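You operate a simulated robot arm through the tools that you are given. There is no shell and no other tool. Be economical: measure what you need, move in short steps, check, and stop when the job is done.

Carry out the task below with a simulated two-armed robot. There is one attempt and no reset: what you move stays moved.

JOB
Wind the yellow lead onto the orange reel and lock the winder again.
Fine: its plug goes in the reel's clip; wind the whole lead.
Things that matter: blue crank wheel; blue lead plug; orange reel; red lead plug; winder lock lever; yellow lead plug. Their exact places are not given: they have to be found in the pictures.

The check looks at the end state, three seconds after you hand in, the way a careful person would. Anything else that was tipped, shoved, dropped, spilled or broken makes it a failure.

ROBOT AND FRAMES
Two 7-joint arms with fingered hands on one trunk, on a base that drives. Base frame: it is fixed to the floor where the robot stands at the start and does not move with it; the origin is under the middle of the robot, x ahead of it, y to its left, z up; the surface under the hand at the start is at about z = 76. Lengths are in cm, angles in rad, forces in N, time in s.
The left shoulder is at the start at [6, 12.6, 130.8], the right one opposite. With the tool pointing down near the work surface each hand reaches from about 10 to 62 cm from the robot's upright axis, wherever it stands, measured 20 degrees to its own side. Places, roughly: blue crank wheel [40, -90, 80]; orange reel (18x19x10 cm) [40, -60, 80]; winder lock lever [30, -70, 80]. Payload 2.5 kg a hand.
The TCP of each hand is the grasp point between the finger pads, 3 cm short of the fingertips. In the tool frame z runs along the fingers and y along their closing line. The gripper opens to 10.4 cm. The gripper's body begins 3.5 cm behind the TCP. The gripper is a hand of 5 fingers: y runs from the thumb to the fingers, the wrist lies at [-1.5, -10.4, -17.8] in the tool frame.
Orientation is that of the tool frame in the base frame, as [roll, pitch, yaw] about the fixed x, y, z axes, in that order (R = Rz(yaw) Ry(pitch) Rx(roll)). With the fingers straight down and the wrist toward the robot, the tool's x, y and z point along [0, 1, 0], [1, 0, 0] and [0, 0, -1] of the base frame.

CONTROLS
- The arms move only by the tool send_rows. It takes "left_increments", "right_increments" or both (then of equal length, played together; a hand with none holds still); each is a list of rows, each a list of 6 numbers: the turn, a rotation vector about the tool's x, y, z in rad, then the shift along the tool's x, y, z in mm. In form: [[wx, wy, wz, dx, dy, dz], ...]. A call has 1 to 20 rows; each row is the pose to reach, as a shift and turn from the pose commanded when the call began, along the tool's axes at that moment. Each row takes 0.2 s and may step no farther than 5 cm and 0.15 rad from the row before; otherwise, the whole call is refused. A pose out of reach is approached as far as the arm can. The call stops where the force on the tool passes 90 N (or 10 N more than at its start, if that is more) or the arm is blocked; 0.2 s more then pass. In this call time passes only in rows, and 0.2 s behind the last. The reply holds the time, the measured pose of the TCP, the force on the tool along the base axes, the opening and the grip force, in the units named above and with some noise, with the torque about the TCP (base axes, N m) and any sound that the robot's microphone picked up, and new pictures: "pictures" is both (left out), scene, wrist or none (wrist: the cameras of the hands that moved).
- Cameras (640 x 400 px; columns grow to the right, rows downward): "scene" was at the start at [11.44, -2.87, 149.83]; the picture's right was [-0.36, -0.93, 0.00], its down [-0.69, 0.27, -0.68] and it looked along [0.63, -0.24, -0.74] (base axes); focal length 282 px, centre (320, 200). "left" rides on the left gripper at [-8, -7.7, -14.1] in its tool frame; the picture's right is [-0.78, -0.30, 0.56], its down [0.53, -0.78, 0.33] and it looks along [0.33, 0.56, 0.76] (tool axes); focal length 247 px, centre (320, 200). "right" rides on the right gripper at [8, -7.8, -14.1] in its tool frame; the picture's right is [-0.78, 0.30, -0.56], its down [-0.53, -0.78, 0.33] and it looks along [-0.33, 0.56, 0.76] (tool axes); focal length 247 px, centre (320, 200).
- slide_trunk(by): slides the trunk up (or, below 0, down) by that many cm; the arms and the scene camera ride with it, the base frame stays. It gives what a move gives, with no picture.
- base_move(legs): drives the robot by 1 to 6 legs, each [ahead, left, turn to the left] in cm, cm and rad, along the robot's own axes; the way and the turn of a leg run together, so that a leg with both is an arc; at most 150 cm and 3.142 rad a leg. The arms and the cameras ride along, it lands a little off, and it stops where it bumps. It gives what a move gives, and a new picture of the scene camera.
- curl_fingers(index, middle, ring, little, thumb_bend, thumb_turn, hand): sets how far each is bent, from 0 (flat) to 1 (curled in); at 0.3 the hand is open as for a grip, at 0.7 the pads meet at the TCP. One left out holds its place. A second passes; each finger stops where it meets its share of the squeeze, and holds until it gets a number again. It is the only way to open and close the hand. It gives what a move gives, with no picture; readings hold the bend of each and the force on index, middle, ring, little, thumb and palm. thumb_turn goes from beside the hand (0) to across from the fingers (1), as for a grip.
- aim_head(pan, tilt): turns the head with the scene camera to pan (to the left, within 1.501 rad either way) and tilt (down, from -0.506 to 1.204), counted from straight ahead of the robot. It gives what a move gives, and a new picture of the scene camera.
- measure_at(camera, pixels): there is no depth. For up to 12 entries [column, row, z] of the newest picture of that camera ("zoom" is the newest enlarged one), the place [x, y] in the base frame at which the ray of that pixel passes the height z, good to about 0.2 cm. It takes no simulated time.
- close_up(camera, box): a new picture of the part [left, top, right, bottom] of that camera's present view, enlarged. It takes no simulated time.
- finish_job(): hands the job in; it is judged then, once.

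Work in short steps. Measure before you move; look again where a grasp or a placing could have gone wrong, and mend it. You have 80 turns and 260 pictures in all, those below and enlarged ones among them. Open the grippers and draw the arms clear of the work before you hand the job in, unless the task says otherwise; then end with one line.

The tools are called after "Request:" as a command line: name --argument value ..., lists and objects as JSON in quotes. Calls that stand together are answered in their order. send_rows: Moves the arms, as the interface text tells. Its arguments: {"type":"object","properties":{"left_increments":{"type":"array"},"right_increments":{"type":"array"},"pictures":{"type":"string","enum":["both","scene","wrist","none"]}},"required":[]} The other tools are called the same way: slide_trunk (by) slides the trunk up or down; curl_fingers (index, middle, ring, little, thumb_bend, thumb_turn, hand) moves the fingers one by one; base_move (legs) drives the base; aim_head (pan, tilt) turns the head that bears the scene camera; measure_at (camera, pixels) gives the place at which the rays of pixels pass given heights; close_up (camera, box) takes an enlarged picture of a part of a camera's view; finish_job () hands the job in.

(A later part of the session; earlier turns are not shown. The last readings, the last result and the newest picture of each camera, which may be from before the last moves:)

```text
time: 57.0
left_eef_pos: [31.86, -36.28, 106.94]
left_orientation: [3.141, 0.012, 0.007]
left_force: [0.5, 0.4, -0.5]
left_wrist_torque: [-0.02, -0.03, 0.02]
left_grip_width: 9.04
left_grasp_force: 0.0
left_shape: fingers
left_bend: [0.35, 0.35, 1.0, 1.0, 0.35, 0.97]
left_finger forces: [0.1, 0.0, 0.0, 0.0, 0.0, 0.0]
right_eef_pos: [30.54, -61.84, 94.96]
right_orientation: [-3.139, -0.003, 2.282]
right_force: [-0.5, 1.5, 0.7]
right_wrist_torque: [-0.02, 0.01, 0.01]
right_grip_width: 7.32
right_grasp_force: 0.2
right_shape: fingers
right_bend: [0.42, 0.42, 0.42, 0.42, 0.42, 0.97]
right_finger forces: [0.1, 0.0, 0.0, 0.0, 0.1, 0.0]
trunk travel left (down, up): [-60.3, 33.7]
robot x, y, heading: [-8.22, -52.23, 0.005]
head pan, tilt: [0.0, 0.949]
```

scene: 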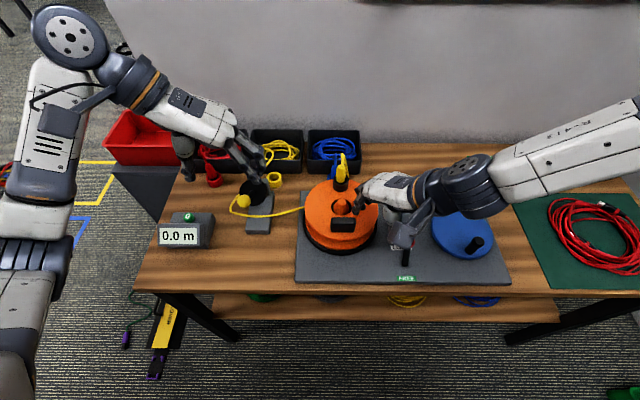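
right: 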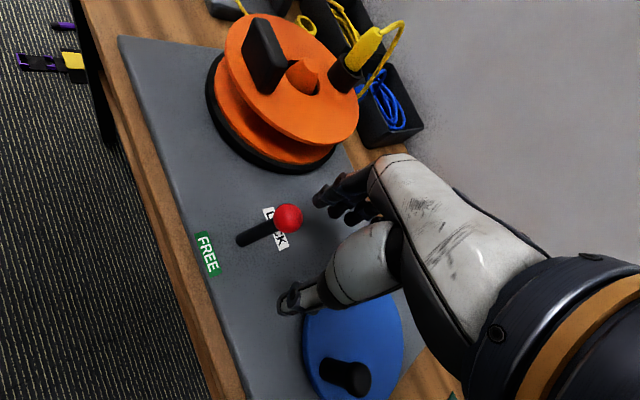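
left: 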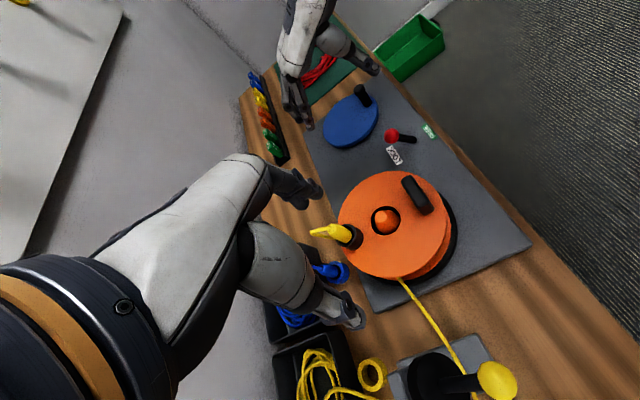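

Now I move back over the lever with yaw ≈1.7 and descend partly.

Request:
send_rows --right_increments '[[0, 0, 0.14, -18, -12, 0], [0, 0, 0.28, -37, -25, 0], [0, 0, 0.42, -55, -38, 0], [0, 0, 0.56, -74, -50, 0], [0, 0, 0.56, -74, -50, 30], [0, 0, 0.56, -74, -50, 60]]' --pictures "wrist"

Request:
close_up --camera "scene" --box '[360, 160, 480, 290]'

```text
time: 58.4
left_eef_pos: [31.84, -36.2, 106.89]
left_orientation: [3.141, 0.013, 0.008]
left_force: [-0.6, 0.1, 0.6]
left_wrist_torque: [-0.02, 0.02, 0.0]
left_grip_width: 9.04
left_grasp_force: 0.1
left_shape: fingers
left_bend: [0.35, 0.35, 1.0, 1.0, 0.35, 0.97]
left_finger forces: [0.0, 0.1, 0.0, 0.0, 0.0, 0.0]
right_eef_pos: [31.68, -70.83, 89.1]
right_orientation: [-3.14, 0.001, 1.718]
right_force: [0.6, 0.1, -0.1]
right_wrist_torque: [0.0, 0.0, -0.01]
right_grip_width: 7.3
right_grasp_force: 0.1
right_shape: fingers
right_bend: [0.42, 0.42, 0.42, 0.42, 0.42, 0.97]
right_finger forces: [0.1, 0.1, 0.0, 0.1, 0.0, 0.0]
trunk travel left (down, up): [-60.3, 33.7]
robot x, y, heading: [-8.5, -52.22, 0.007]
head pan, tilt: [0.0, 0.949]
```

right: 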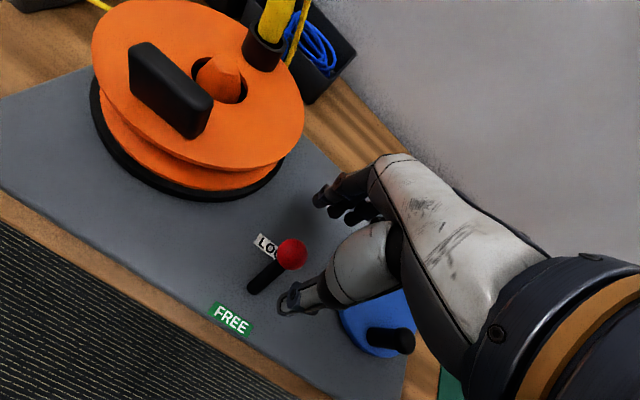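

```text
3.08 times, centred on (420, 225) of scene
```

zoom: 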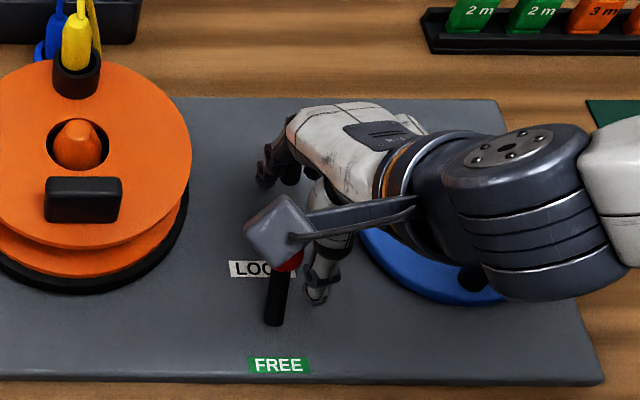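

Ball at right-image (292,254) matches the tool axis prediction (295,252). I descend 5.5 cm, then grip the ball.

Request:
send_rows --right_increments '[[0, 0, 0, 0, 0, 28], [0, 0, 0, 0, 0, 55]]' --pictures "none"

Request:
curl_fingers --hand "right" --index 0.6 --middle 0.6 --ring 0.5 --little 0.5 --thumb_bend 0.55

Request:
close_up --camera "right" --box '[200, 150, 400, 330]'

```text
time: 59.0
left_eef_pos: [31.97, -36.4, 106.71]
left_orientation: [-3.14, 0.011, 0.01]
left_force: [0.2, -0.4, 0.2]
left_wrist_torque: [-0.02, -0.02, -0.02]
left_grip_width: 9.04
left_grasp_force: 0.0
left_shape: fingers
left_bend: [0.35, 0.35, 1.0, 1.0, 0.35, 0.97]
left_finger forces: [0.0, 0.1, 0.1, 0.1, 0.0, 0.0]
right_eef_pos: [31.42, -71.59, 86.12]
right_orientation: [-3.139, 0.0, 1.72]
right_force: [0.5, -0.6, -0.8]
right_wrist_torque: [-0.02, 0.0, -0.02]
right_grip_width: 7.33
right_grasp_force: 0.0
right_shape: fingers
right_bend: [0.42, 0.42, 0.42, 0.42, 0.42, 0.97]
right_finger forces: [0.0, 0.0, 0.0, 0.0, 0.1, 0.0]
right hand out of reach, approached as far as the arm can: row 2
trunk travel left (down, up): [-60.3, 33.7]
robot x, y, heading: [-8.12, -52.31, 0.012]
head pan, tilt: [0.0, 0.949]
```

```text
time: 60.0
left_eef_pos: [31.92, -36.32, 106.84]
left_orientation: [-3.141, 0.011, 0.009]
left_force: [0.2, -0.9, -0.5]
left_wrist_torque: [0.0, 0.04, 0.0]
left_grip_width: 9.02
left_grasp_force: 0.1
left_shape: fingers
left_bend: [0.35, 0.35, 1.0, 1.0, 0.35, 0.97]
left_finger forces: [0.0, 0.0, 0.1, 0.0, 0.0, 0.0]
right_eef_pos: [31.48, -71.78, 86.25]
right_orientation: [-3.141, -0.001, 1.72]
right_force: [1.1, 0.3, 0.2]
right_wrist_torque: [0.03, -0.01, 0.0]
right_grip_width: 3.49
right_grasp_force: 0.9
right_shape: fingers
right_bend: [0.59, 0.6, 0.5, 0.5, 0.55, 0.97]
right_finger forces: [1.2, 0.1, 0.1, 0.1, 0.1, 0.0]
trunk travel left (down, up): [-60.3, 33.7]
robot x, y, heading: [-7.99, -51.93, 0.012]
head pan, tilt: [0.0, 0.949]
```

```text
2.22 times, centred on (300, 240) of right
```

zoom: 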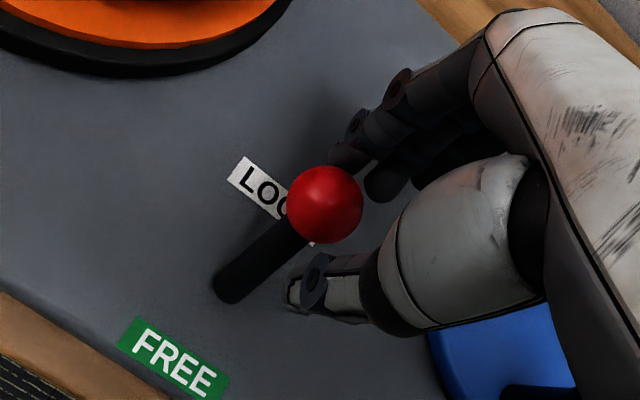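

The wrist is too near the shoulder, so I raise the trunk 12 cm (hand rides up), then come down on the lever again.

Request:
slide_trunk --by 12

Request:
curl_fingers --hand "right" --index 0.45 --middle 0.45 --ring 0.45 --little 0.45 --thumb_bend 0.42

Request:
send_rows --right_increments '[[0, 0, 0, 8, 0, 30], [0, 0, 0, 10, 0, 70], [0, 0, 0, 10, 0, 105], [0, 0, 0, 10, 0, 145]]' --pictures "both"

Request:
close_up --camera "right" --box '[200, 150, 400, 330]'

```text
time: 61.5
left_eef_pos: [31.87, -36.32, 118.86]
left_orientation: [-3.141, 0.011, 0.009]
left_force: [-0.3, 0.6, 0.7]
left_wrist_torque: [0.02, 0.04, 0.01]
left_grip_width: 9.03
left_grasp_force: 0.1
left_shape: fingers
left_bend: [0.35, 0.35, 1.0, 1.0, 0.35, 0.97]
left_finger forces: [0.0, 0.0, 0.0, 0.1, 0.0, 0.0]
right_eef_pos: [31.3, -71.6, 98.28]
right_orientation: [-3.138, 0.0, 1.721]
right_force: [-0.6, 0.3, -0.1]
right_wrist_torque: [0.0, 0.01, -0.01]
right_grip_width: 3.3
right_grasp_force: 0.0
right_shape: fingers
right_bend: [0.6, 0.6, 0.5, 0.5, 0.55, 0.97]
right_finger forces: [0.1, 0.0, 0.0, 0.1, 0.0, 0.0]
trunk travel left (down, up): [-72.3, 21.7]
robot x, y, heading: [-7.96, -52.59, 0.008]
head pan, tilt: [0.0, 0.949]
```

```text
time: 62.5
left_eef_pos: [31.95, -36.3, 118.73]
left_orientation: [-3.141, 0.013, 0.01]
left_force: [-0.7, -0.3, 1.0]
left_wrist_torque: [-0.02, 0.01, 0.0]
left_grip_width: 9.05
left_grasp_force: 0.0
left_shape: fingers
left_bend: [0.35, 0.35, 1.0, 1.0, 0.35, 0.97]
left_finger forces: [0.0, 0.1, 0.0, 0.0, 0.1, 0.0]
right_eef_pos: [31.42, -71.56, 98.29]
right_orientation: [-3.139, -0.001, 1.721]
right_force: [0.7, 0.5, 0.7]
right_wrist_torque: [0.0, 0.05, -0.04]
right_grip_width: 6.84
right_grasp_force: 0.2
right_shape: fingers
right_bend: [0.45, 0.45, 0.45, 0.45, 0.42, 0.97]
right_finger forces: [0.0, 0.1, 0.0, 0.1, 0.1, 0.0]
trunk travel left (down, up): [-72.3, 21.7]
robot x, y, heading: [-8.53, -52.11, 0.013]
head pan, tilt: [0.0, 0.949]
```

```text
time: 63.5
left_eef_pos: [31.82, -36.22, 118.96]
left_orientation: [-3.141, 0.013, 0.008]
left_force: [-0.4, -0.1, -0.8]
left_wrist_torque: [-0.01, 0.02, 0.01]
left_grip_width: 9.03
left_grasp_force: 0.0
left_shape: fingers
left_bend: [0.35, 0.35, 1.0, 1.0, 0.35, 0.97]
left_finger forces: [0.0, 0.0, 0.0, 0.1, 0.0, 0.0]
right_eef_pos: [30.28, -73.9, 97.36]
right_orientation: [-3.138, -0.001, 1.719]
right_force: [-0.1, 0.7, 0.6]
right_wrist_torque: [0.03, 0.02, 0.01]
right_grip_width: 6.83
right_grasp_force: 0.1
right_shape: fingers
right_bend: [0.45, 0.45, 0.45, 0.45, 0.42, 0.97]
right_finger forces: [0.1, 0.0, 0.0, 0.1, 0.1, 0.0]
right hand out of reach, approached as far as the arm can: row 1, 2, 3, 4
trunk travel left (down, up): [-72.3, 21.7]
robot x, y, heading: [-8.36, -51.77, 0.01]
head pan, tilt: [0.0, 0.949]
```

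scene: 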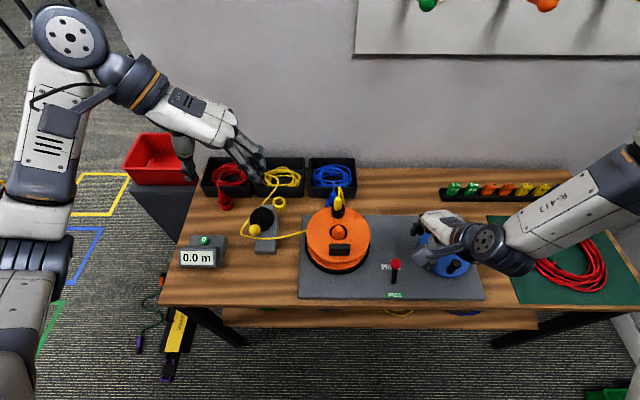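
right: 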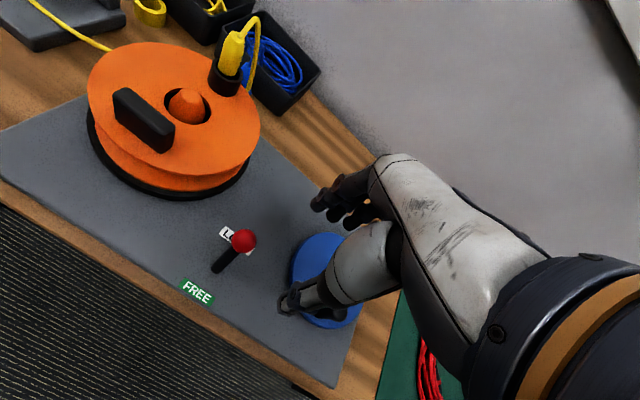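

```text
2.22 times, centred on (300, 240) of right
```

zoom: 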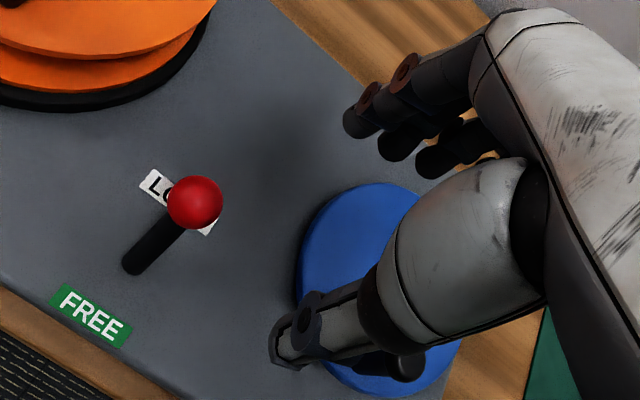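

The limit is how far below the shoulder this arm posture can go, so lowering the trunk is the right direction. I raise the right hand first, then lower the trunk 20 cm.

Request:
send_rows --right_increments '[[0, 0, 0, 10, 10, -40], [0, 0, 0, 20, 20, -80], [0, 0, 0, 30, 20, -120]]' --pictures "none"

Request:
slide_trunk --by -20

Request:
close_up --camera "scene" --box '[0, 0, 640, 400]'

```text
time: 64.3
left_eef_pos: [31.86, -36.38, 118.91]
left_orientation: [3.141, 0.01, 0.01]
left_force: [-0.7, -0.6, 0.4]
left_wrist_torque: [0.0, 0.01, -0.01]
left_grip_width: 9.05
left_grasp_force: 0.1
left_shape: fingers
left_bend: [0.35, 0.35, 1.0, 1.0, 0.35, 0.97]
left_finger forces: [0.0, 0.1, 0.0, 0.0, 0.0, 0.0]
right_eef_pos: [31.96, -70.2, 109.42]
right_orientation: [-3.139, 0.0, 1.724]
right_force: [-0.3, 0.6, 0.2]
right_wrist_torque: [0.01, -0.01, 0.0]
right_grip_width: 6.87
right_grasp_force: 0.1
right_shape: fingers
right_bend: [0.45, 0.45, 0.45, 0.45, 0.42, 0.97]
right_finger forces: [0.0, 0.0, 0.1, 0.0, 0.0, 0.1]
trunk travel left (down, up): [-72.3, 21.7]
robot x, y, heading: [-8.46, -52.03, 0.013]
head pan, tilt: [0.0, 0.949]
```

```text
time: 66.5
left_eef_pos: [31.83, -36.27, 98.92]
left_orientation: [-3.14, 0.012, 0.007]
left_force: [-0.8, 0.3, 0.9]
left_wrist_torque: [-0.02, 0.01, 0.01]
left_grip_width: 9.01
left_grasp_force: 0.1
left_shape: fingers
left_bend: [0.35, 0.35, 1.0, 1.0, 0.35, 0.97]
left_finger forces: [0.0, 0.0, 0.0, 0.0, 0.1, 0.1]
right_eef_pos: [31.97, -70.26, 89.49]
right_orientation: [-3.138, 0.0, 1.721]
right_force: [-0.2, 0.7, 0.2]
right_wrist_torque: [0.01, -0.03, -0.01]
right_grip_width: 6.85
right_grasp_force: 0.1
right_shape: fingers
right_bend: [0.45, 0.45, 0.45, 0.45, 0.42, 0.97]
right_finger forces: [0.0, 0.0, 0.0, 0.0, 0.1, 0.0]
trunk travel left (down, up): [-52.3, 41.7]
robot x, y, heading: [-8.14, -51.88, 0.01]
head pan, tilt: [0.0, 0.949]
```

```text
1.00 times, centred on (320, 200) of scene (not enlarged: the box is as wide or as high as the picture)
```

zoom: 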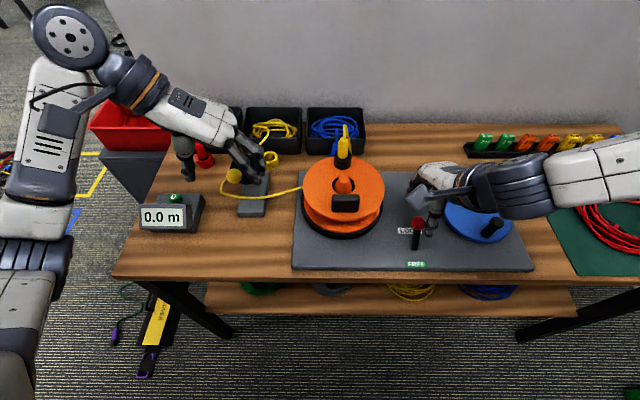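

Now I descend onto the ball.

Request:
send_rows --right_increments '[[0, 0, 0, -3, -5, 30], [0, 0, 0, -3, -5, 59]]' --pictures "none"

Request:
close_up --camera "right" --box '[200, 150, 400, 330]'

```text
time: 67.1
left_eef_pos: [31.87, -36.36, 98.88]
left_orientation: [-3.141, 0.013, 0.009]
left_force: [0.0, 0.1, -0.4]
left_wrist_torque: [0.0, 0.03, 0.0]
left_grip_width: 9.05
left_grasp_force: 0.2
left_shape: fingers
left_bend: [0.35, 0.35, 1.0, 1.0, 0.35, 0.97]
left_finger forces: [0.0, 0.1, 0.0, 0.1, 0.0, 0.1]
right_eef_pos: [31.46, -70.66, 83.38]
right_orientation: [-3.141, 0.001, 1.721]
right_force: [-0.4, 0.3, 0.7]
right_wrist_torque: [0.02, 0.03, -0.01]
right_grip_width: 6.87
right_grasp_force: 0.0
right_shape: fingers
right_bend: [0.45, 0.45, 0.45, 0.45, 0.42, 0.97]
right_finger forces: [0.0, 0.1, 0.0, 0.1, 0.0, 0.0]
trunk travel left (down, up): [-52.3, 41.7]
robot x, y, heading: [-8.11, -52.04, 0.009]
head pan, tilt: [0.0, 0.949]
```

```text
2.22 times, centred on (300, 240) of right
```

zoom: 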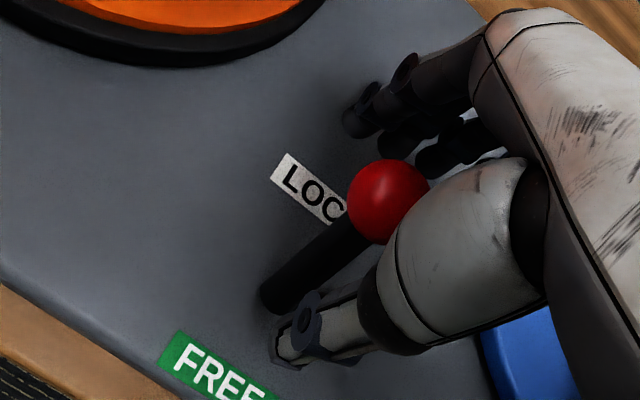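

Ball sits between fingers and thumb. I pull toward me (-x) 6.5 cm in small steps.

Request:
send_rows --right_increments '[[0, 0, 0, 0, -12, 0], [0, 0, 0, 0, -24, 0], [0, 0, 0, 0, -34, 0], [0, 0, 0, 0, -44, 0], [0, 0, 0, 0, -54, 0], [0, 0, 0, 0, -65, 0]]' --pictures "none"

Request:
close_up --camera "right" --box '[200, 150, 400, 330]'

Request:
close_up --camera "scene" --box '[360, 180, 480, 290]'

```text
time: 68.5
left_eef_pos: [31.84, -36.36, 98.86]
left_orientation: [3.141, 0.01, 0.008]
left_force: [0.3, -0.3, 0.0]
left_wrist_torque: [0.01, 0.0, 0.0]
left_grip_width: 9.05
left_grasp_force: 0.2
left_shape: fingers
left_bend: [0.35, 0.35, 1.0, 1.0, 0.35, 0.97]
left_finger forces: [0.1, 0.0, 0.0, 0.0, 0.0, 0.0]
right_eef_pos: [24.84, -71.77, 83.35]
right_orientation: [-3.137, 0.0, 1.721]
right_force: [0.0, -0.6, -0.1]
right_wrist_torque: [0.0, 0.0, 0.0]
right_grip_width: 6.89
right_grasp_force: 0.1
right_shape: fingers
right_bend: [0.45, 0.45, 0.45, 0.45, 0.42, 0.97]
right_finger forces: [0.1, 0.0, 0.0, 0.1, 0.0, 0.1]
trunk travel left (down, up): [-52.3, 41.7]
robot x, y, heading: [-8.51, -52.02, 0.011]
head pan, tilt: [0.0, 0.949]
```

```text
2.22 times, centred on (300, 240) of right
```

zoom: 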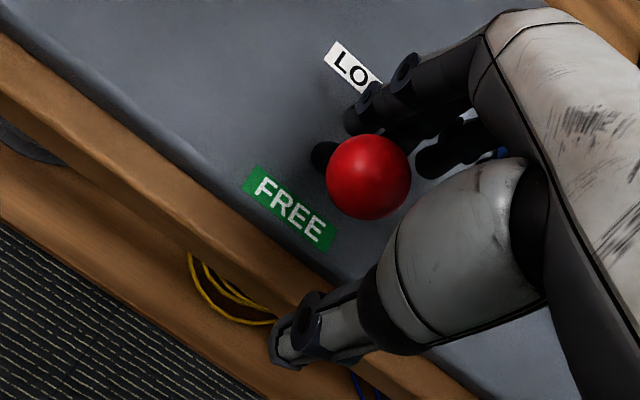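

```text
3.64 times, centred on (420, 235) of scene
```

zoom: 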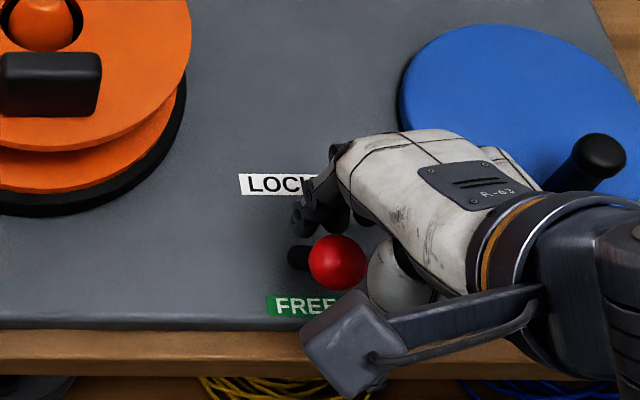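

The lever now leans to FREE. I raise the right hand clear, shift the base right 8 cm, and look at the crank.

Request:
send_rows --right_increments '[[0, 0, 0, 0, -5, -40], [0, 0, 0, 0, -5, -80], [0, 0, 0, -10, 20, -100]]' --pictures "none"

Request:
base_move --legs '[[0, -8, 0]]'

Request:
close_up --camera "scene" --box '[340, 150, 520, 290]'

```text
time: 69.3
left_eef_pos: [31.93, -36.19, 98.84]
left_orientation: [3.14, 0.011, 0.01]
left_force: [-0.3, 0.0, 0.6]
left_wrist_torque: [0.03, -0.04, -0.03]
left_grip_width: 9.04
left_grasp_force: 0.1
left_shape: fingers
left_bend: [0.35, 0.35, 1.0, 1.0, 0.35, 0.97]
left_finger forces: [0.0, 0.0, 0.0, 0.0, 0.0, 0.0]
right_eef_pos: [27.39, -72.43, 93.54]
right_orientation: [-3.137, -0.001, 1.723]
right_force: [0.3, 0.3, -0.2]
right_wrist_torque: [-0.01, -0.02, 0.02]
right_grip_width: 6.9
right_grasp_force: 0.1
right_shape: fingers
right_bend: [0.45, 0.45, 0.45, 0.45, 0.42, 0.97]
right_finger forces: [0.0, 0.1, 0.0, 0.0, 0.1, 0.0]
right hand out of reach, approached as far as the arm can: row 1, 2, 3
trunk travel left (down, up): [-52.3, 41.7]
robot x, y, heading: [-8.51, -51.97, 0.009]
head pan, tilt: [0.0, 0.949]
```

```text
time: 70.3
left_eef_pos: [32.08, -44.47, 98.95]
left_orientation: [3.141, 0.014, 0.007]
left_force: [-0.5, -0.5, -0.2]
left_wrist_torque: [0.01, -0.02, 0.0]
left_grip_width: 9.05
left_grasp_force: 0.1
left_shape: fingers
left_bend: [0.35, 0.35, 1.0, 1.0, 0.35, 0.97]
left_finger forces: [0.0, 0.0, 0.0, 0.1, 0.0, 0.1]
right_eef_pos: [27.57, -80.6, 93.51]
right_orientation: [-3.138, -0.003, 1.722]
right_force: [-0.1, -0.3, 0.0]
right_wrist_torque: [0.01, 0.02, 0.02]
right_grip_width: 6.92
right_grasp_force: 0.0
right_shape: fingers
right_bend: [0.45, 0.45, 0.45, 0.45, 0.42, 0.97]
right_finger forces: [0.1, 0.0, 0.0, 0.0, 0.0, 0.1]
trunk travel left (down, up): [-52.3, 41.7]
robot x, y, heading: [-8.18, -60.06, 0.004]
head pan, tilt: [0.0, 0.949]
```

scene: 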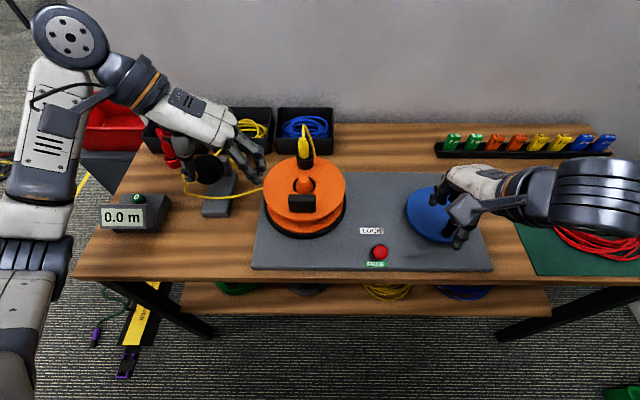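

```text
2.86 times, centred on (430, 220) of scene
```

zoom: 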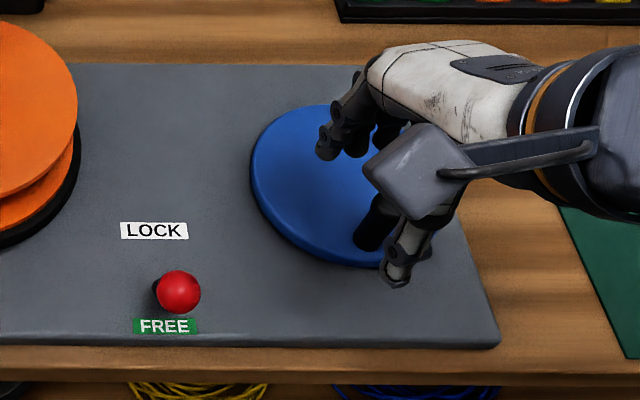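

I move above the knob with ring and little curled away, then verify.

Request:
curl_fingers --hand "right" --index 0.42 --middle 0.42 --ring 1.0 --little 1.0 --thumb_bend 0.42

Request:
send_rows --right_increments '[[0, 0, 0.08, -31, 17, 0], [0, 0, 0.15, -62, 34, 0]]' --pictures "wrist"

Request:
close_up --camera "right" --box '[200, 150, 400, 330]'

```text
time: 71.3
left_eef_pos: [32.06, -44.43, 98.76]
left_orientation: [-3.141, 0.011, 0.007]
left_force: [0.6, 0.3, -0.1]
left_wrist_torque: [-0.04, 0.0, 0.0]
left_grip_width: 9.02
left_grasp_force: 0.1
left_shape: fingers
left_bend: [0.35, 0.35, 1.0, 1.0, 0.35, 0.97]
left_finger forces: [0.0, 0.1, 0.0, 0.1, 0.0, 0.0]
right_eef_pos: [27.66, -80.5, 93.45]
right_orientation: [-3.138, -0.003, 1.722]
right_force: [0.2, 0.9, 0.1]
right_wrist_torque: [0.02, 0.05, 0.0]
right_grip_width: 7.23
right_grasp_force: 0.0
right_shape: fingers
right_bend: [0.42, 0.42, 1.0, 1.0, 0.42, 0.97]
right_finger forces: [0.0, 0.0, 0.0, 0.0, 0.1, 0.0]
trunk travel left (down, up): [-52.3, 41.7]
robot x, y, heading: [-8.13, -59.85, 0.013]
head pan, tilt: [0.0, 0.949]
```

```text
time: 72.0
left_eef_pos: [32.03, -44.36, 98.79]
left_orientation: [3.141, 0.013, 0.007]
left_force: [0.0, 0.0, -0.2]
left_wrist_torque: [-0.02, -0.01, -0.02]
left_grip_width: 9.07
left_grasp_force: 0.0
left_shape: fingers
left_bend: [0.35, 0.35, 1.0, 1.0, 0.35, 0.97]
left_finger forces: [0.1, 0.0, 0.0, 0.0, 0.0, 0.1]
right_eef_pos: [31.87, -86.24, 93.34]
right_orientation: [-3.138, -0.001, 1.571]
right_force: [-0.3, 0.0, -0.5]
right_wrist_torque: [-0.02, -0.01, 0.02]
right_grip_width: 7.27
right_grasp_force: 0.0
right_shape: fingers
right_bend: [0.42, 0.42, 1.0, 1.0, 0.42, 0.97]
right_finger forces: [0.0, 0.0, 0.0, 0.0, 0.0, 0.0]
trunk travel left (down, up): [-52.3, 41.7]
robot x, y, heading: [-8.32, -60.33, 0.014]
head pan, tilt: [0.0, 0.949]
```

right: 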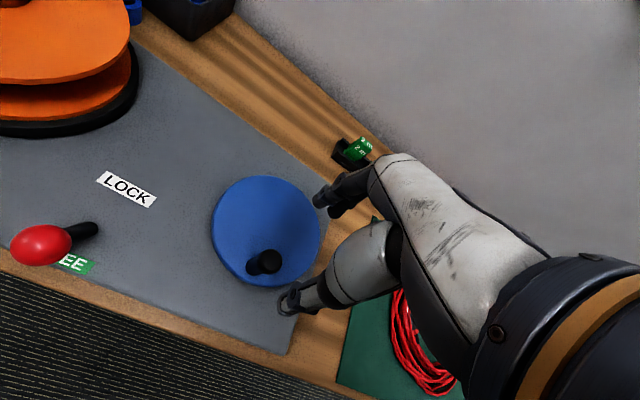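

```text
2.22 times, centred on (300, 240) of right
```

zoom: 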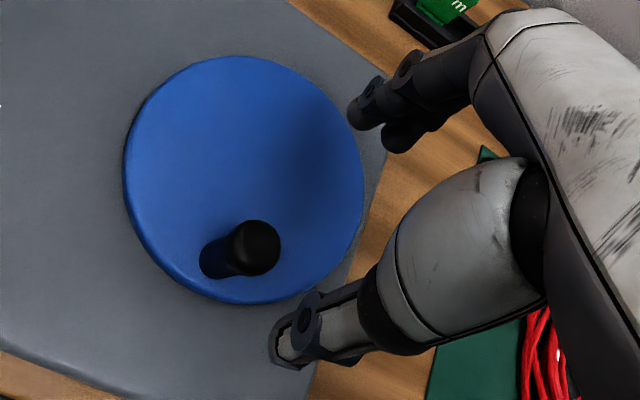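

Knob centre matches the tool axis. I descend 10.4 cm and close index, middle and thumb on the knob.

Request:
send_rows --right_increments '[[0, 0, 0, 0, 0, 40], [0, 0, 0, 0, 0, 80], [0, 0, 0, 0, 0, 104]]' --pictures "none"

Request:
curl_fingers --hand "right" --index 0.66 --middle 0.66 --thumb_bend 0.66

Request:
close_up --camera "right" --box '[200, 150, 400, 330]'

Request:
close_up --camera "scene" --box '[380, 150, 500, 280]'

```text
time: 72.8
left_eef_pos: [32.04, -44.43, 98.87]
left_orientation: [-3.141, 0.013, 0.009]
left_force: [0.6, 0.6, 0.3]
left_wrist_torque: [-0.02, 0.01, -0.01]
left_grip_width: 9.05
left_grasp_force: 0.0
left_shape: fingers
left_bend: [0.35, 0.35, 1.0, 1.0, 0.35, 0.97]
left_finger forces: [0.0, 0.0, 0.0, 0.0, 0.1, 0.1]
right_eef_pos: [31.75, -86.08, 83.16]
right_orientation: [-3.137, -0.002, 1.57]
right_force: [-0.1, -0.1, -1.4]
right_wrist_torque: [-0.01, -0.01, -0.01]
right_grip_width: 7.25
right_grasp_force: 0.0
right_shape: fingers
right_bend: [0.42, 0.42, 1.0, 1.0, 0.42, 0.97]
right_finger forces: [0.1, 0.1, 0.0, 0.0, 0.0, 0.0]
trunk travel left (down, up): [-52.3, 41.7]
robot x, y, heading: [-7.96, -60.06, 0.012]
head pan, tilt: [0.0, 0.949]
```

```text
time: 73.8
left_eef_pos: [32.01, -44.5, 98.96]
left_orientation: [3.14, 0.014, 0.007]
left_force: [-0.9, 0.2, 0.1]
left_wrist_torque: [0.0, -0.01, 0.01]
left_grip_width: 9.05
left_grasp_force: 0.1
left_shape: fingers
left_bend: [0.35, 0.35, 1.0, 1.0, 0.35, 0.97]
left_finger forces: [0.1, 0.1, 0.0, 0.1, 0.1, 0.0]
right_eef_pos: [31.78, -86.13, 83.16]
right_orientation: [-3.137, -0.001, 1.571]
right_force: [-2.1, 0.5, -0.8]
right_wrist_torque: [-0.02, 0.02, 0.03]
right_grip_width: 1.65
right_grasp_force: 1.8
right_shape: fingers
right_bend: [0.65, 0.66, 1.0, 1.0, 0.63, 0.97]
right_finger forces: [0.6, 0.1, 0.1, 0.1, 2.6, 0.0]
trunk travel left (down, up): [-52.3, 41.7]
robot x, y, heading: [-7.97, -60.31, 0.01]
head pan, tilt: [0.0, 0.949]
```

```text
2.22 times, centred on (300, 240) of right
```

zoom: 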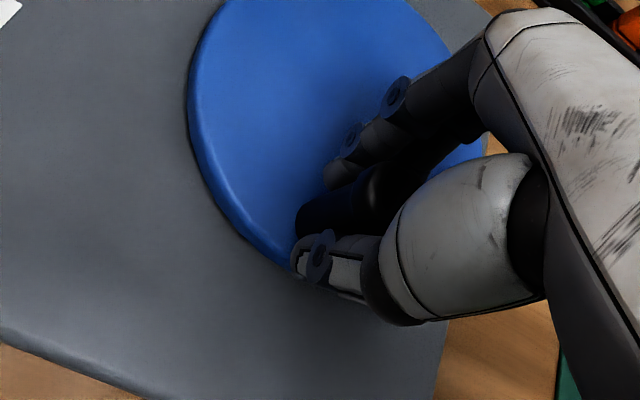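

```text
3.08 times, centred on (440, 215) of scene
```

zoom: 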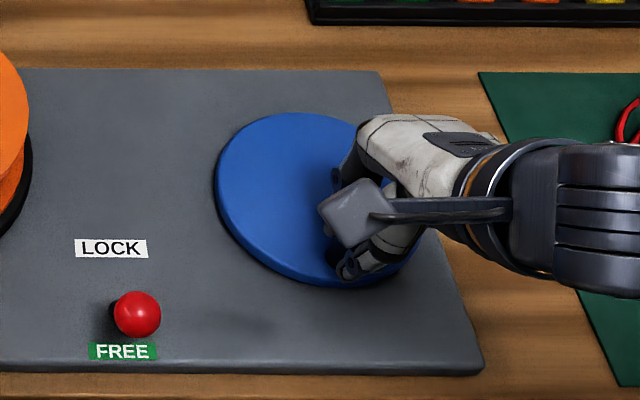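

The knob is held. I squeeze a little more and turn a quarter turn clockwise (seen from above) as a test.

Request:
curl_fingers --hand "right" --index 0.71 --middle 0.71 --thumb_bend 0.69

Request:
send_rows --right_increments '[[0, 0, 0, 18.8, 2.5, 0], [0, 0, 0, 33.5, 10, 0], [0, 0, 0, 45.1, 21.6, 0], [0, 0, 0, 52.6, 36.3, 0], [0, 0, 0, 55.2, 52.6, 0]]' --pictures "both"

Request:
close_up --camera "scene" --box '[100, 110, 380, 280]'

Request:
close_up --camera "right" --box '[200, 150, 400, 330]'

```text
time: 74.8
left_eef_pos: [32.06, -44.42, 98.91]
left_orientation: [-3.141, 0.013, 0.008]
left_force: [-0.5, -0.3, -0.4]
left_wrist_torque: [-0.03, 0.0, 0.01]
left_grip_width: 9.05
left_grasp_force: 0.0
left_shape: fingers
left_bend: [0.35, 0.35, 1.0, 1.0, 0.35, 0.97]
left_finger forces: [0.0, 0.0, 0.1, 0.0, 0.0, 0.0]
right_eef_pos: [31.86, -86.1, 83.2]
right_orientation: [-3.136, 0.001, 1.569]
right_force: [-0.2, 0.3, -1.2]
right_wrist_torque: [0.01, 0.03, 0.02]
right_grip_width: 1.47
right_grasp_force: 4.7
right_shape: fingers
right_bend: [0.65, 0.71, 1.0, 1.0, 0.64, 0.97]
right_finger forces: [4.1, 0.9, 0.0, 0.0, 4.7, 0.0]
trunk travel left (down, up): [-52.3, 41.7]
robot x, y, heading: [-8.33, -60.42, 0.011]
head pan, tilt: [0.0, 0.949]
```

```text
time: 76.0
left_eef_pos: [32.0, -44.34, 98.91]
left_orientation: [-3.141, 0.013, 0.006]
left_force: [0.1, 0.4, -0.4]
left_wrist_torque: [0.02, 0.01, -0.04]
left_grip_width: 9.02
left_grasp_force: 0.0
left_shape: fingers
left_bend: [0.35, 0.35, 1.0, 1.0, 0.35, 0.97]
left_finger forces: [0.0, 0.1, 0.0, 0.0, 0.1, 0.1]
right_eef_pos: [37.15, -80.49, 83.11]
right_orientation: [-3.138, -0.001, 1.569]
right_force: [-0.4, 0.2, -0.1]
right_wrist_torque: [0.03, -0.01, 0.02]
right_grip_width: 0.0
right_grasp_force: 0.1
right_shape: fingers
right_bend: [0.71, 0.71, 1.0, 1.0, 0.69, 0.97]
right_finger forces: [0.0, 0.1, 0.0, 0.1, 0.0, 0.1]
trunk travel left (down, up): [-52.3, 41.7]
robot x, y, heading: [-7.92, -60.03, 0.013]
head pan, tilt: [0.0, 0.949]
```

scene: 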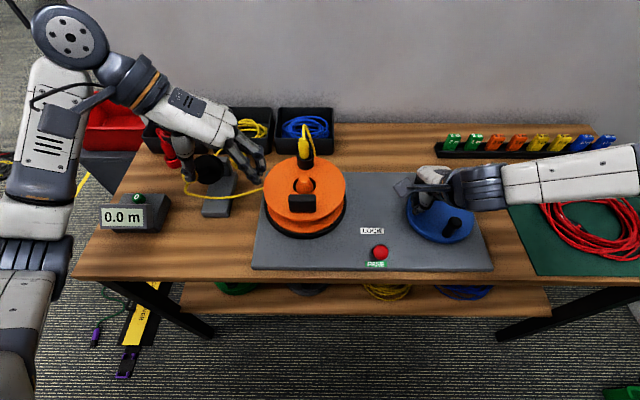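
right: 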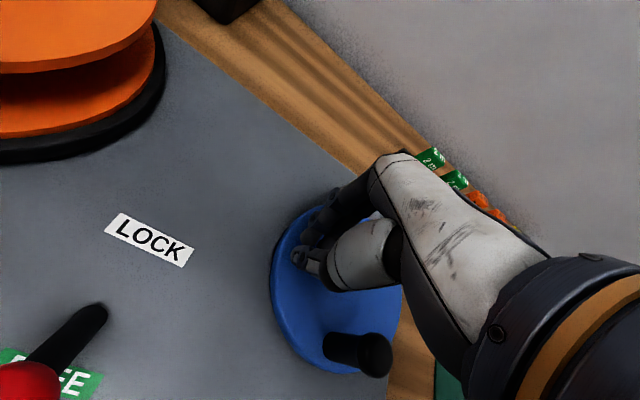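

```text
2.29 times, centred on (240, 195) of scene
```

zoom: 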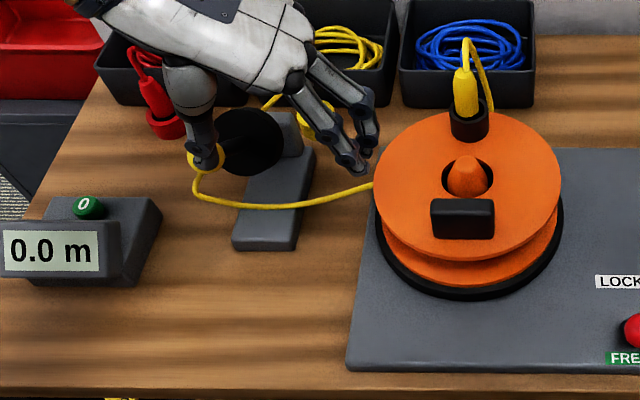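

```text
2.22 times, centred on (300, 240) of right
```

zoom: 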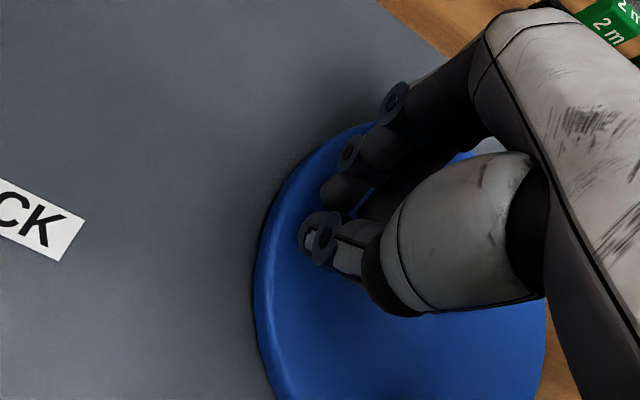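

The knob slipped sideways out of the grip. I'll instead use the closed fingertips as a peg pushing the knob round. First I raise the hand and look at where the knob is; I also lift the left hand away from the guide.

Request:
send_rows --left_increments '[[0, 0, 0, 0, 0, -30], [0, 0, 0, 0, 0, -60], [0, 0, 0, 0, 0, -90]]' --right_increments '[[0, 0, 0, 0, 0, -25], [0, 0, 0, 0, 0, -50], [0, 0, 0, 0, 0, -60]]' --pictures "wrist"

Request:
close_up --camera "scene" --box '[340, 150, 520, 290]'

Request:
measure_at --camera "scene" --pixels '[[453, 223, 83.3], [453, 223, 82]]'

```text
time: 76.8
left_eef_pos: [32.09, -44.41, 107.94]
left_orientation: [-3.141, 0.013, 0.008]
left_force: [-0.6, 0.2, -0.7]
left_wrist_torque: [0.0, 0.04, 0.0]
left_grip_width: 9.05
left_grasp_force: 0.0
left_shape: fingers
left_bend: [0.35, 0.35, 1.0, 1.0, 0.35, 0.97]
left_finger forces: [0.0, 0.1, 0.0, 0.0, 0.0, 0.0]
right_eef_pos: [37.2, -80.74, 89.18]
right_orientation: [-3.136, -0.001, 1.571]
right_force: [-1.3, 1.1, -1.0]
right_wrist_torque: [-0.01, -0.06, 0.02]
right_grip_width: 0.02
right_grasp_force: 0.0
right_shape: fingers
right_bend: [0.71, 0.71, 1.0, 1.0, 0.69, 0.97]
right_finger forces: [0.1, 0.0, 0.0, 0.1, 0.1, 0.0]
trunk travel left (down, up): [-52.3, 41.7]
robot x, y, heading: [-8.59, -59.9, 0.013]
head pan, tilt: [0.0, 0.949]
```

right: 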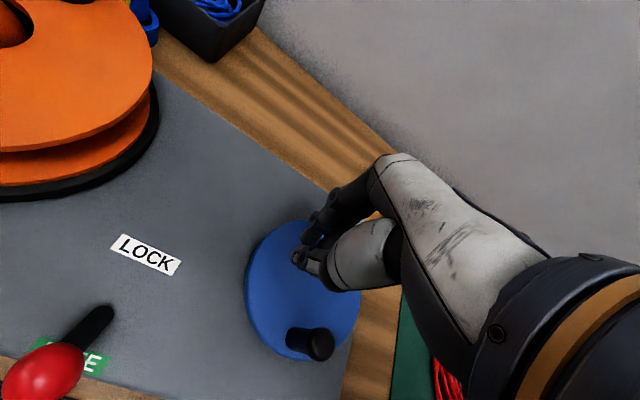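
left: 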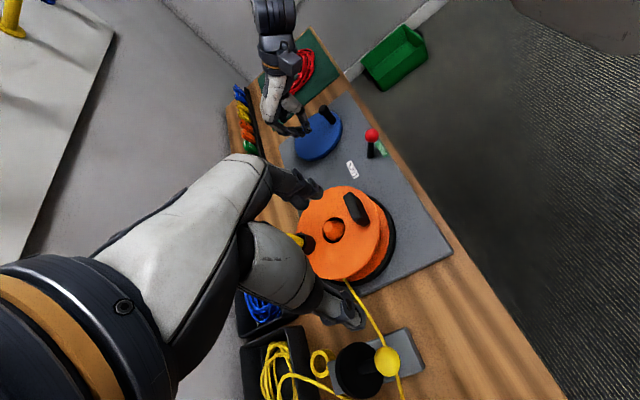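

```text
2.86 times, centred on (430, 220) of scene
```

zoom: 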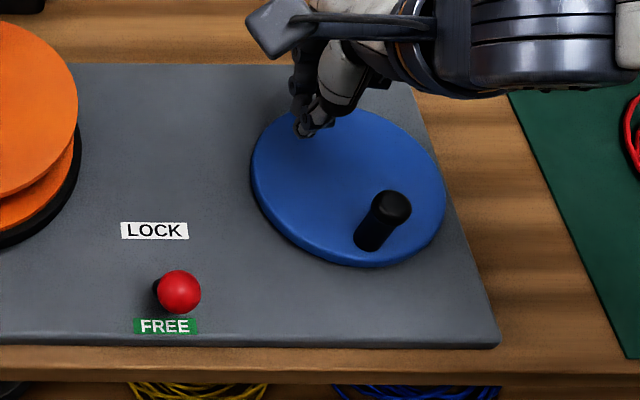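

```text
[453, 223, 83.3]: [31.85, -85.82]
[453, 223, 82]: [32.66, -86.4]
```

The knob hasn't moved (≈[31.9,-86]). I go over to its clockwise-trailing side (θ=-50°), descend with closed fingertips, and push it around about 150°.

Request:
send_rows --right_increments '[[0, 0, 0, -46, -18, 0], [0, 0, 0, -92, -35.4, 0], [0, 0, 0, -92, -35.4, 35], [0, 0, 0, -92, -35.4, 63], [0, 0, 0, -81.8, -44.7, 63], [0, 0, 0, -69.6, -51, 63], [0, 0, 0, -56.2, -54, 63], [0, 0, 0, -42.4, -53.4, 63], [0, 0, 0, -29.3, -49.3, 63], [0, 0, 0, -17.7, -41.9, 63], [0, 0, 0, -8.4, -31.7, 63], [0, 0, 0, -2.1, -19.5, 63], [0, 0, 0, 0.9, -6.1, 63]]' --pictures "both"

Request:
close_up --camera "scene" --box '[80, 110, 380, 280]'

Request:
close_up --camera "scene" --box '[340, 150, 520, 290]'

```text
time: 79.5
left_eef_pos: [32.03, -44.42, 107.97]
left_orientation: [3.141, 0.012, 0.007]
left_force: [0.3, -0.5, 0.8]
left_wrist_torque: [0.0, 0.01, -0.01]
left_grip_width: 9.04
left_grasp_force: 0.1
left_shape: fingers
left_bend: [0.35, 0.35, 1.0, 1.0, 0.35, 0.97]
left_finger forces: [0.0, 0.0, 0.0, 0.1, 0.0, 0.0]
right_eef_pos: [36.41, -80.55, 82.76]
right_orientation: [-3.136, -0.001, 1.571]
right_force: [0.3, 0.0, -1.1]
right_wrist_torque: [-0.01, 0.02, -0.01]
right_grip_width: 0.01
right_grasp_force: 0.1
right_shape: fingers
right_bend: [0.71, 0.71, 1.0, 1.0, 0.69, 0.98]
right_finger forces: [0.1, 0.0, 0.0, 0.1, 0.1, 0.0]
trunk travel left (down, up): [-52.3, 41.7]
robot x, y, heading: [-8.16, -60.1, 0.015]
head pan, tilt: [0.0, 0.949]
```

scene: 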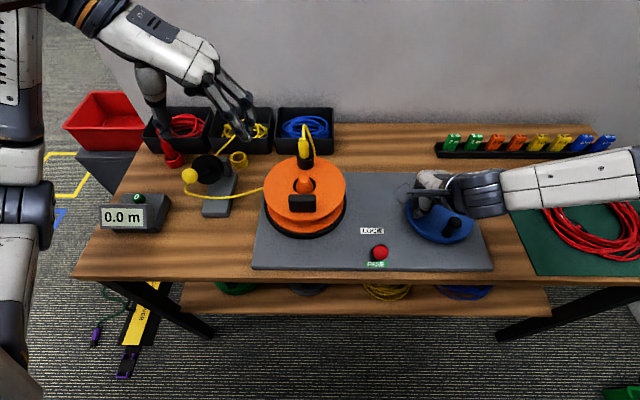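
right: 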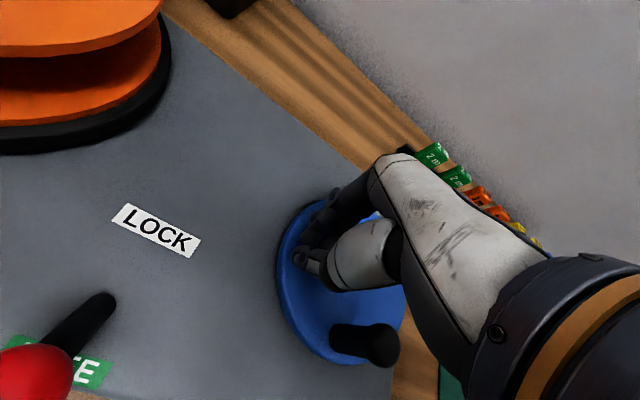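

```text
2.13 times, centred on (230, 195) of scene
```

zoom: 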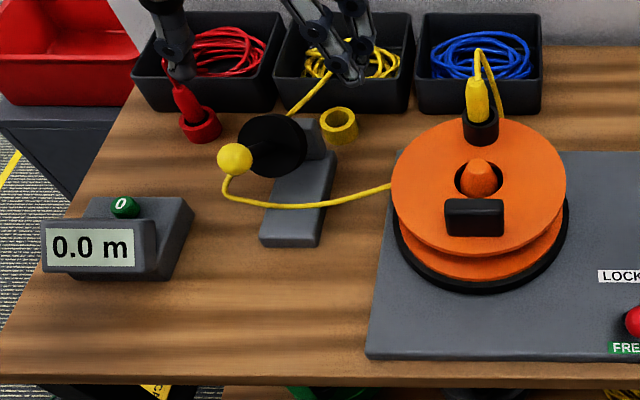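

```text
2.86 times, centred on (430, 220) of scene
```

zoom: 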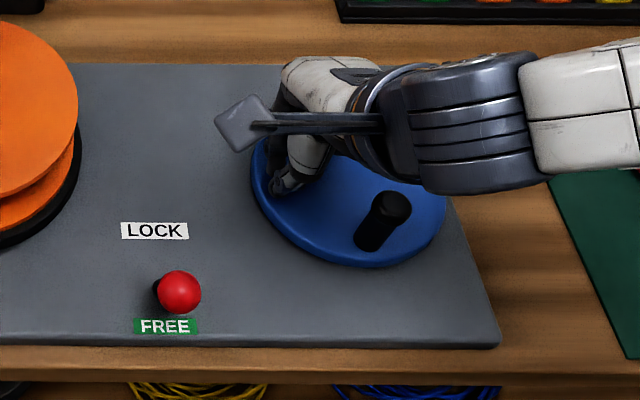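

The knob stayed put: the closed fingertips were too high and slid over it. I go round again and lower to TCP z ≈ 81, pushing only a short way to look.

Request:
send_rows --right_increments '[[0, 0, 0, 0, 0, -45], [0, 0, 0, -46, -15, -45], [0, 0, 0, -92.9, -29.3, -45], [0, 0, 0, -92.9, -29.3, -10], [0, 0, 0, -92.9, -29.3, 18], [0, 0, 0, -82.7, -38.6, 18], [0, 0, 0, -70.5, -44.9, 18]]' --pictures "both"

Request:
close_up --camera "right" --box '[200, 150, 400, 330]'

Request:
close_up --camera "scene" --box '[400, 170, 500, 260]'

```text
time: 81.2
left_eef_pos: [31.66, -44.41, 108.1]
left_orientation: [3.141, 0.006, 0.006]
left_force: [0.3, 0.6, -0.6]
left_wrist_torque: [0.0, -0.01, 0.03]
left_grip_width: 9.03
left_grasp_force: 0.1
left_shape: fingers
left_bend: [0.35, 0.35, 1.0, 1.0, 0.35, 0.97]
left_finger forces: [0.0, 0.0, 0.0, 0.1, 0.0, 0.0]
right_eef_pos: [32.83, -87.56, 82.22]
right_orientation: [3.106, 0.009, 1.568]
right_force: [-2.0, -19.8, 73.5]
right_wrist_torque: [-1.06, 0.35, -0.02]
right_grip_width: 0.34
right_grasp_force: 41.0
right_shape: fingers
right_bend: [0.72, 0.72, 1.0, 1.0, 0.72, 1.0]
right_finger forces: [15.2, 11.1, 0.0, 0.0, 54.8, 0.0]
trunk travel left (down, up): [-52.3, 41.7]
robot x, y, heading: [-8.39, -59.89, 0.007]
head pan, tilt: [0.0, 0.949]
```

scene: 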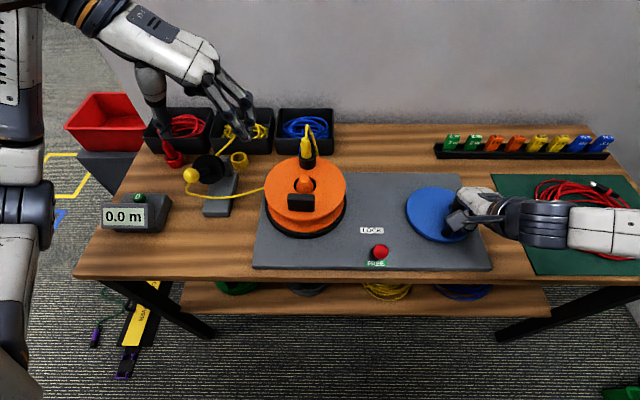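
right: 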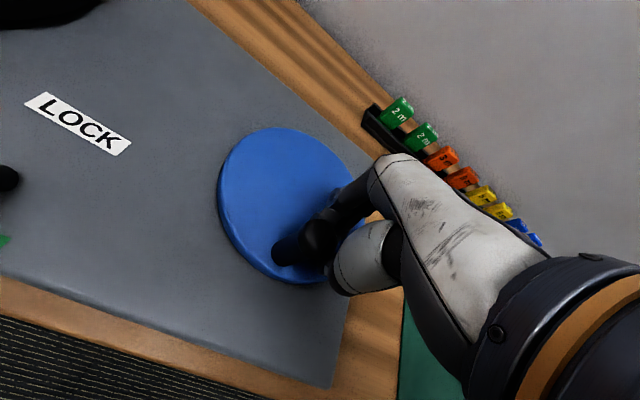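

```text
2.22 times, centred on (300, 240) of right
```

zoom: 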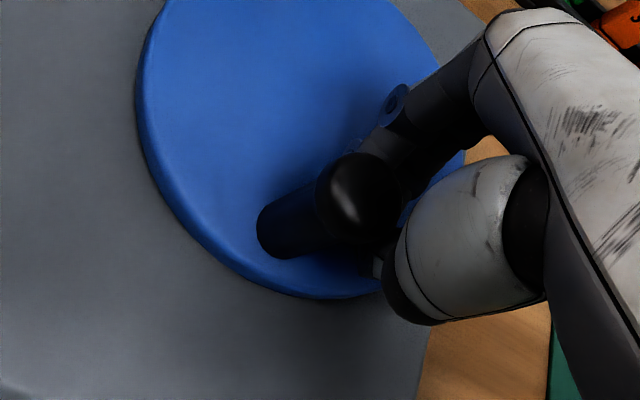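

```text
4.44 times, centred on (450, 215) of scene
```

zoom: 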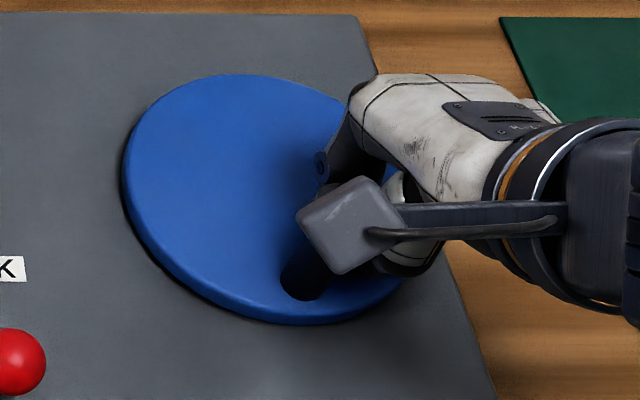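

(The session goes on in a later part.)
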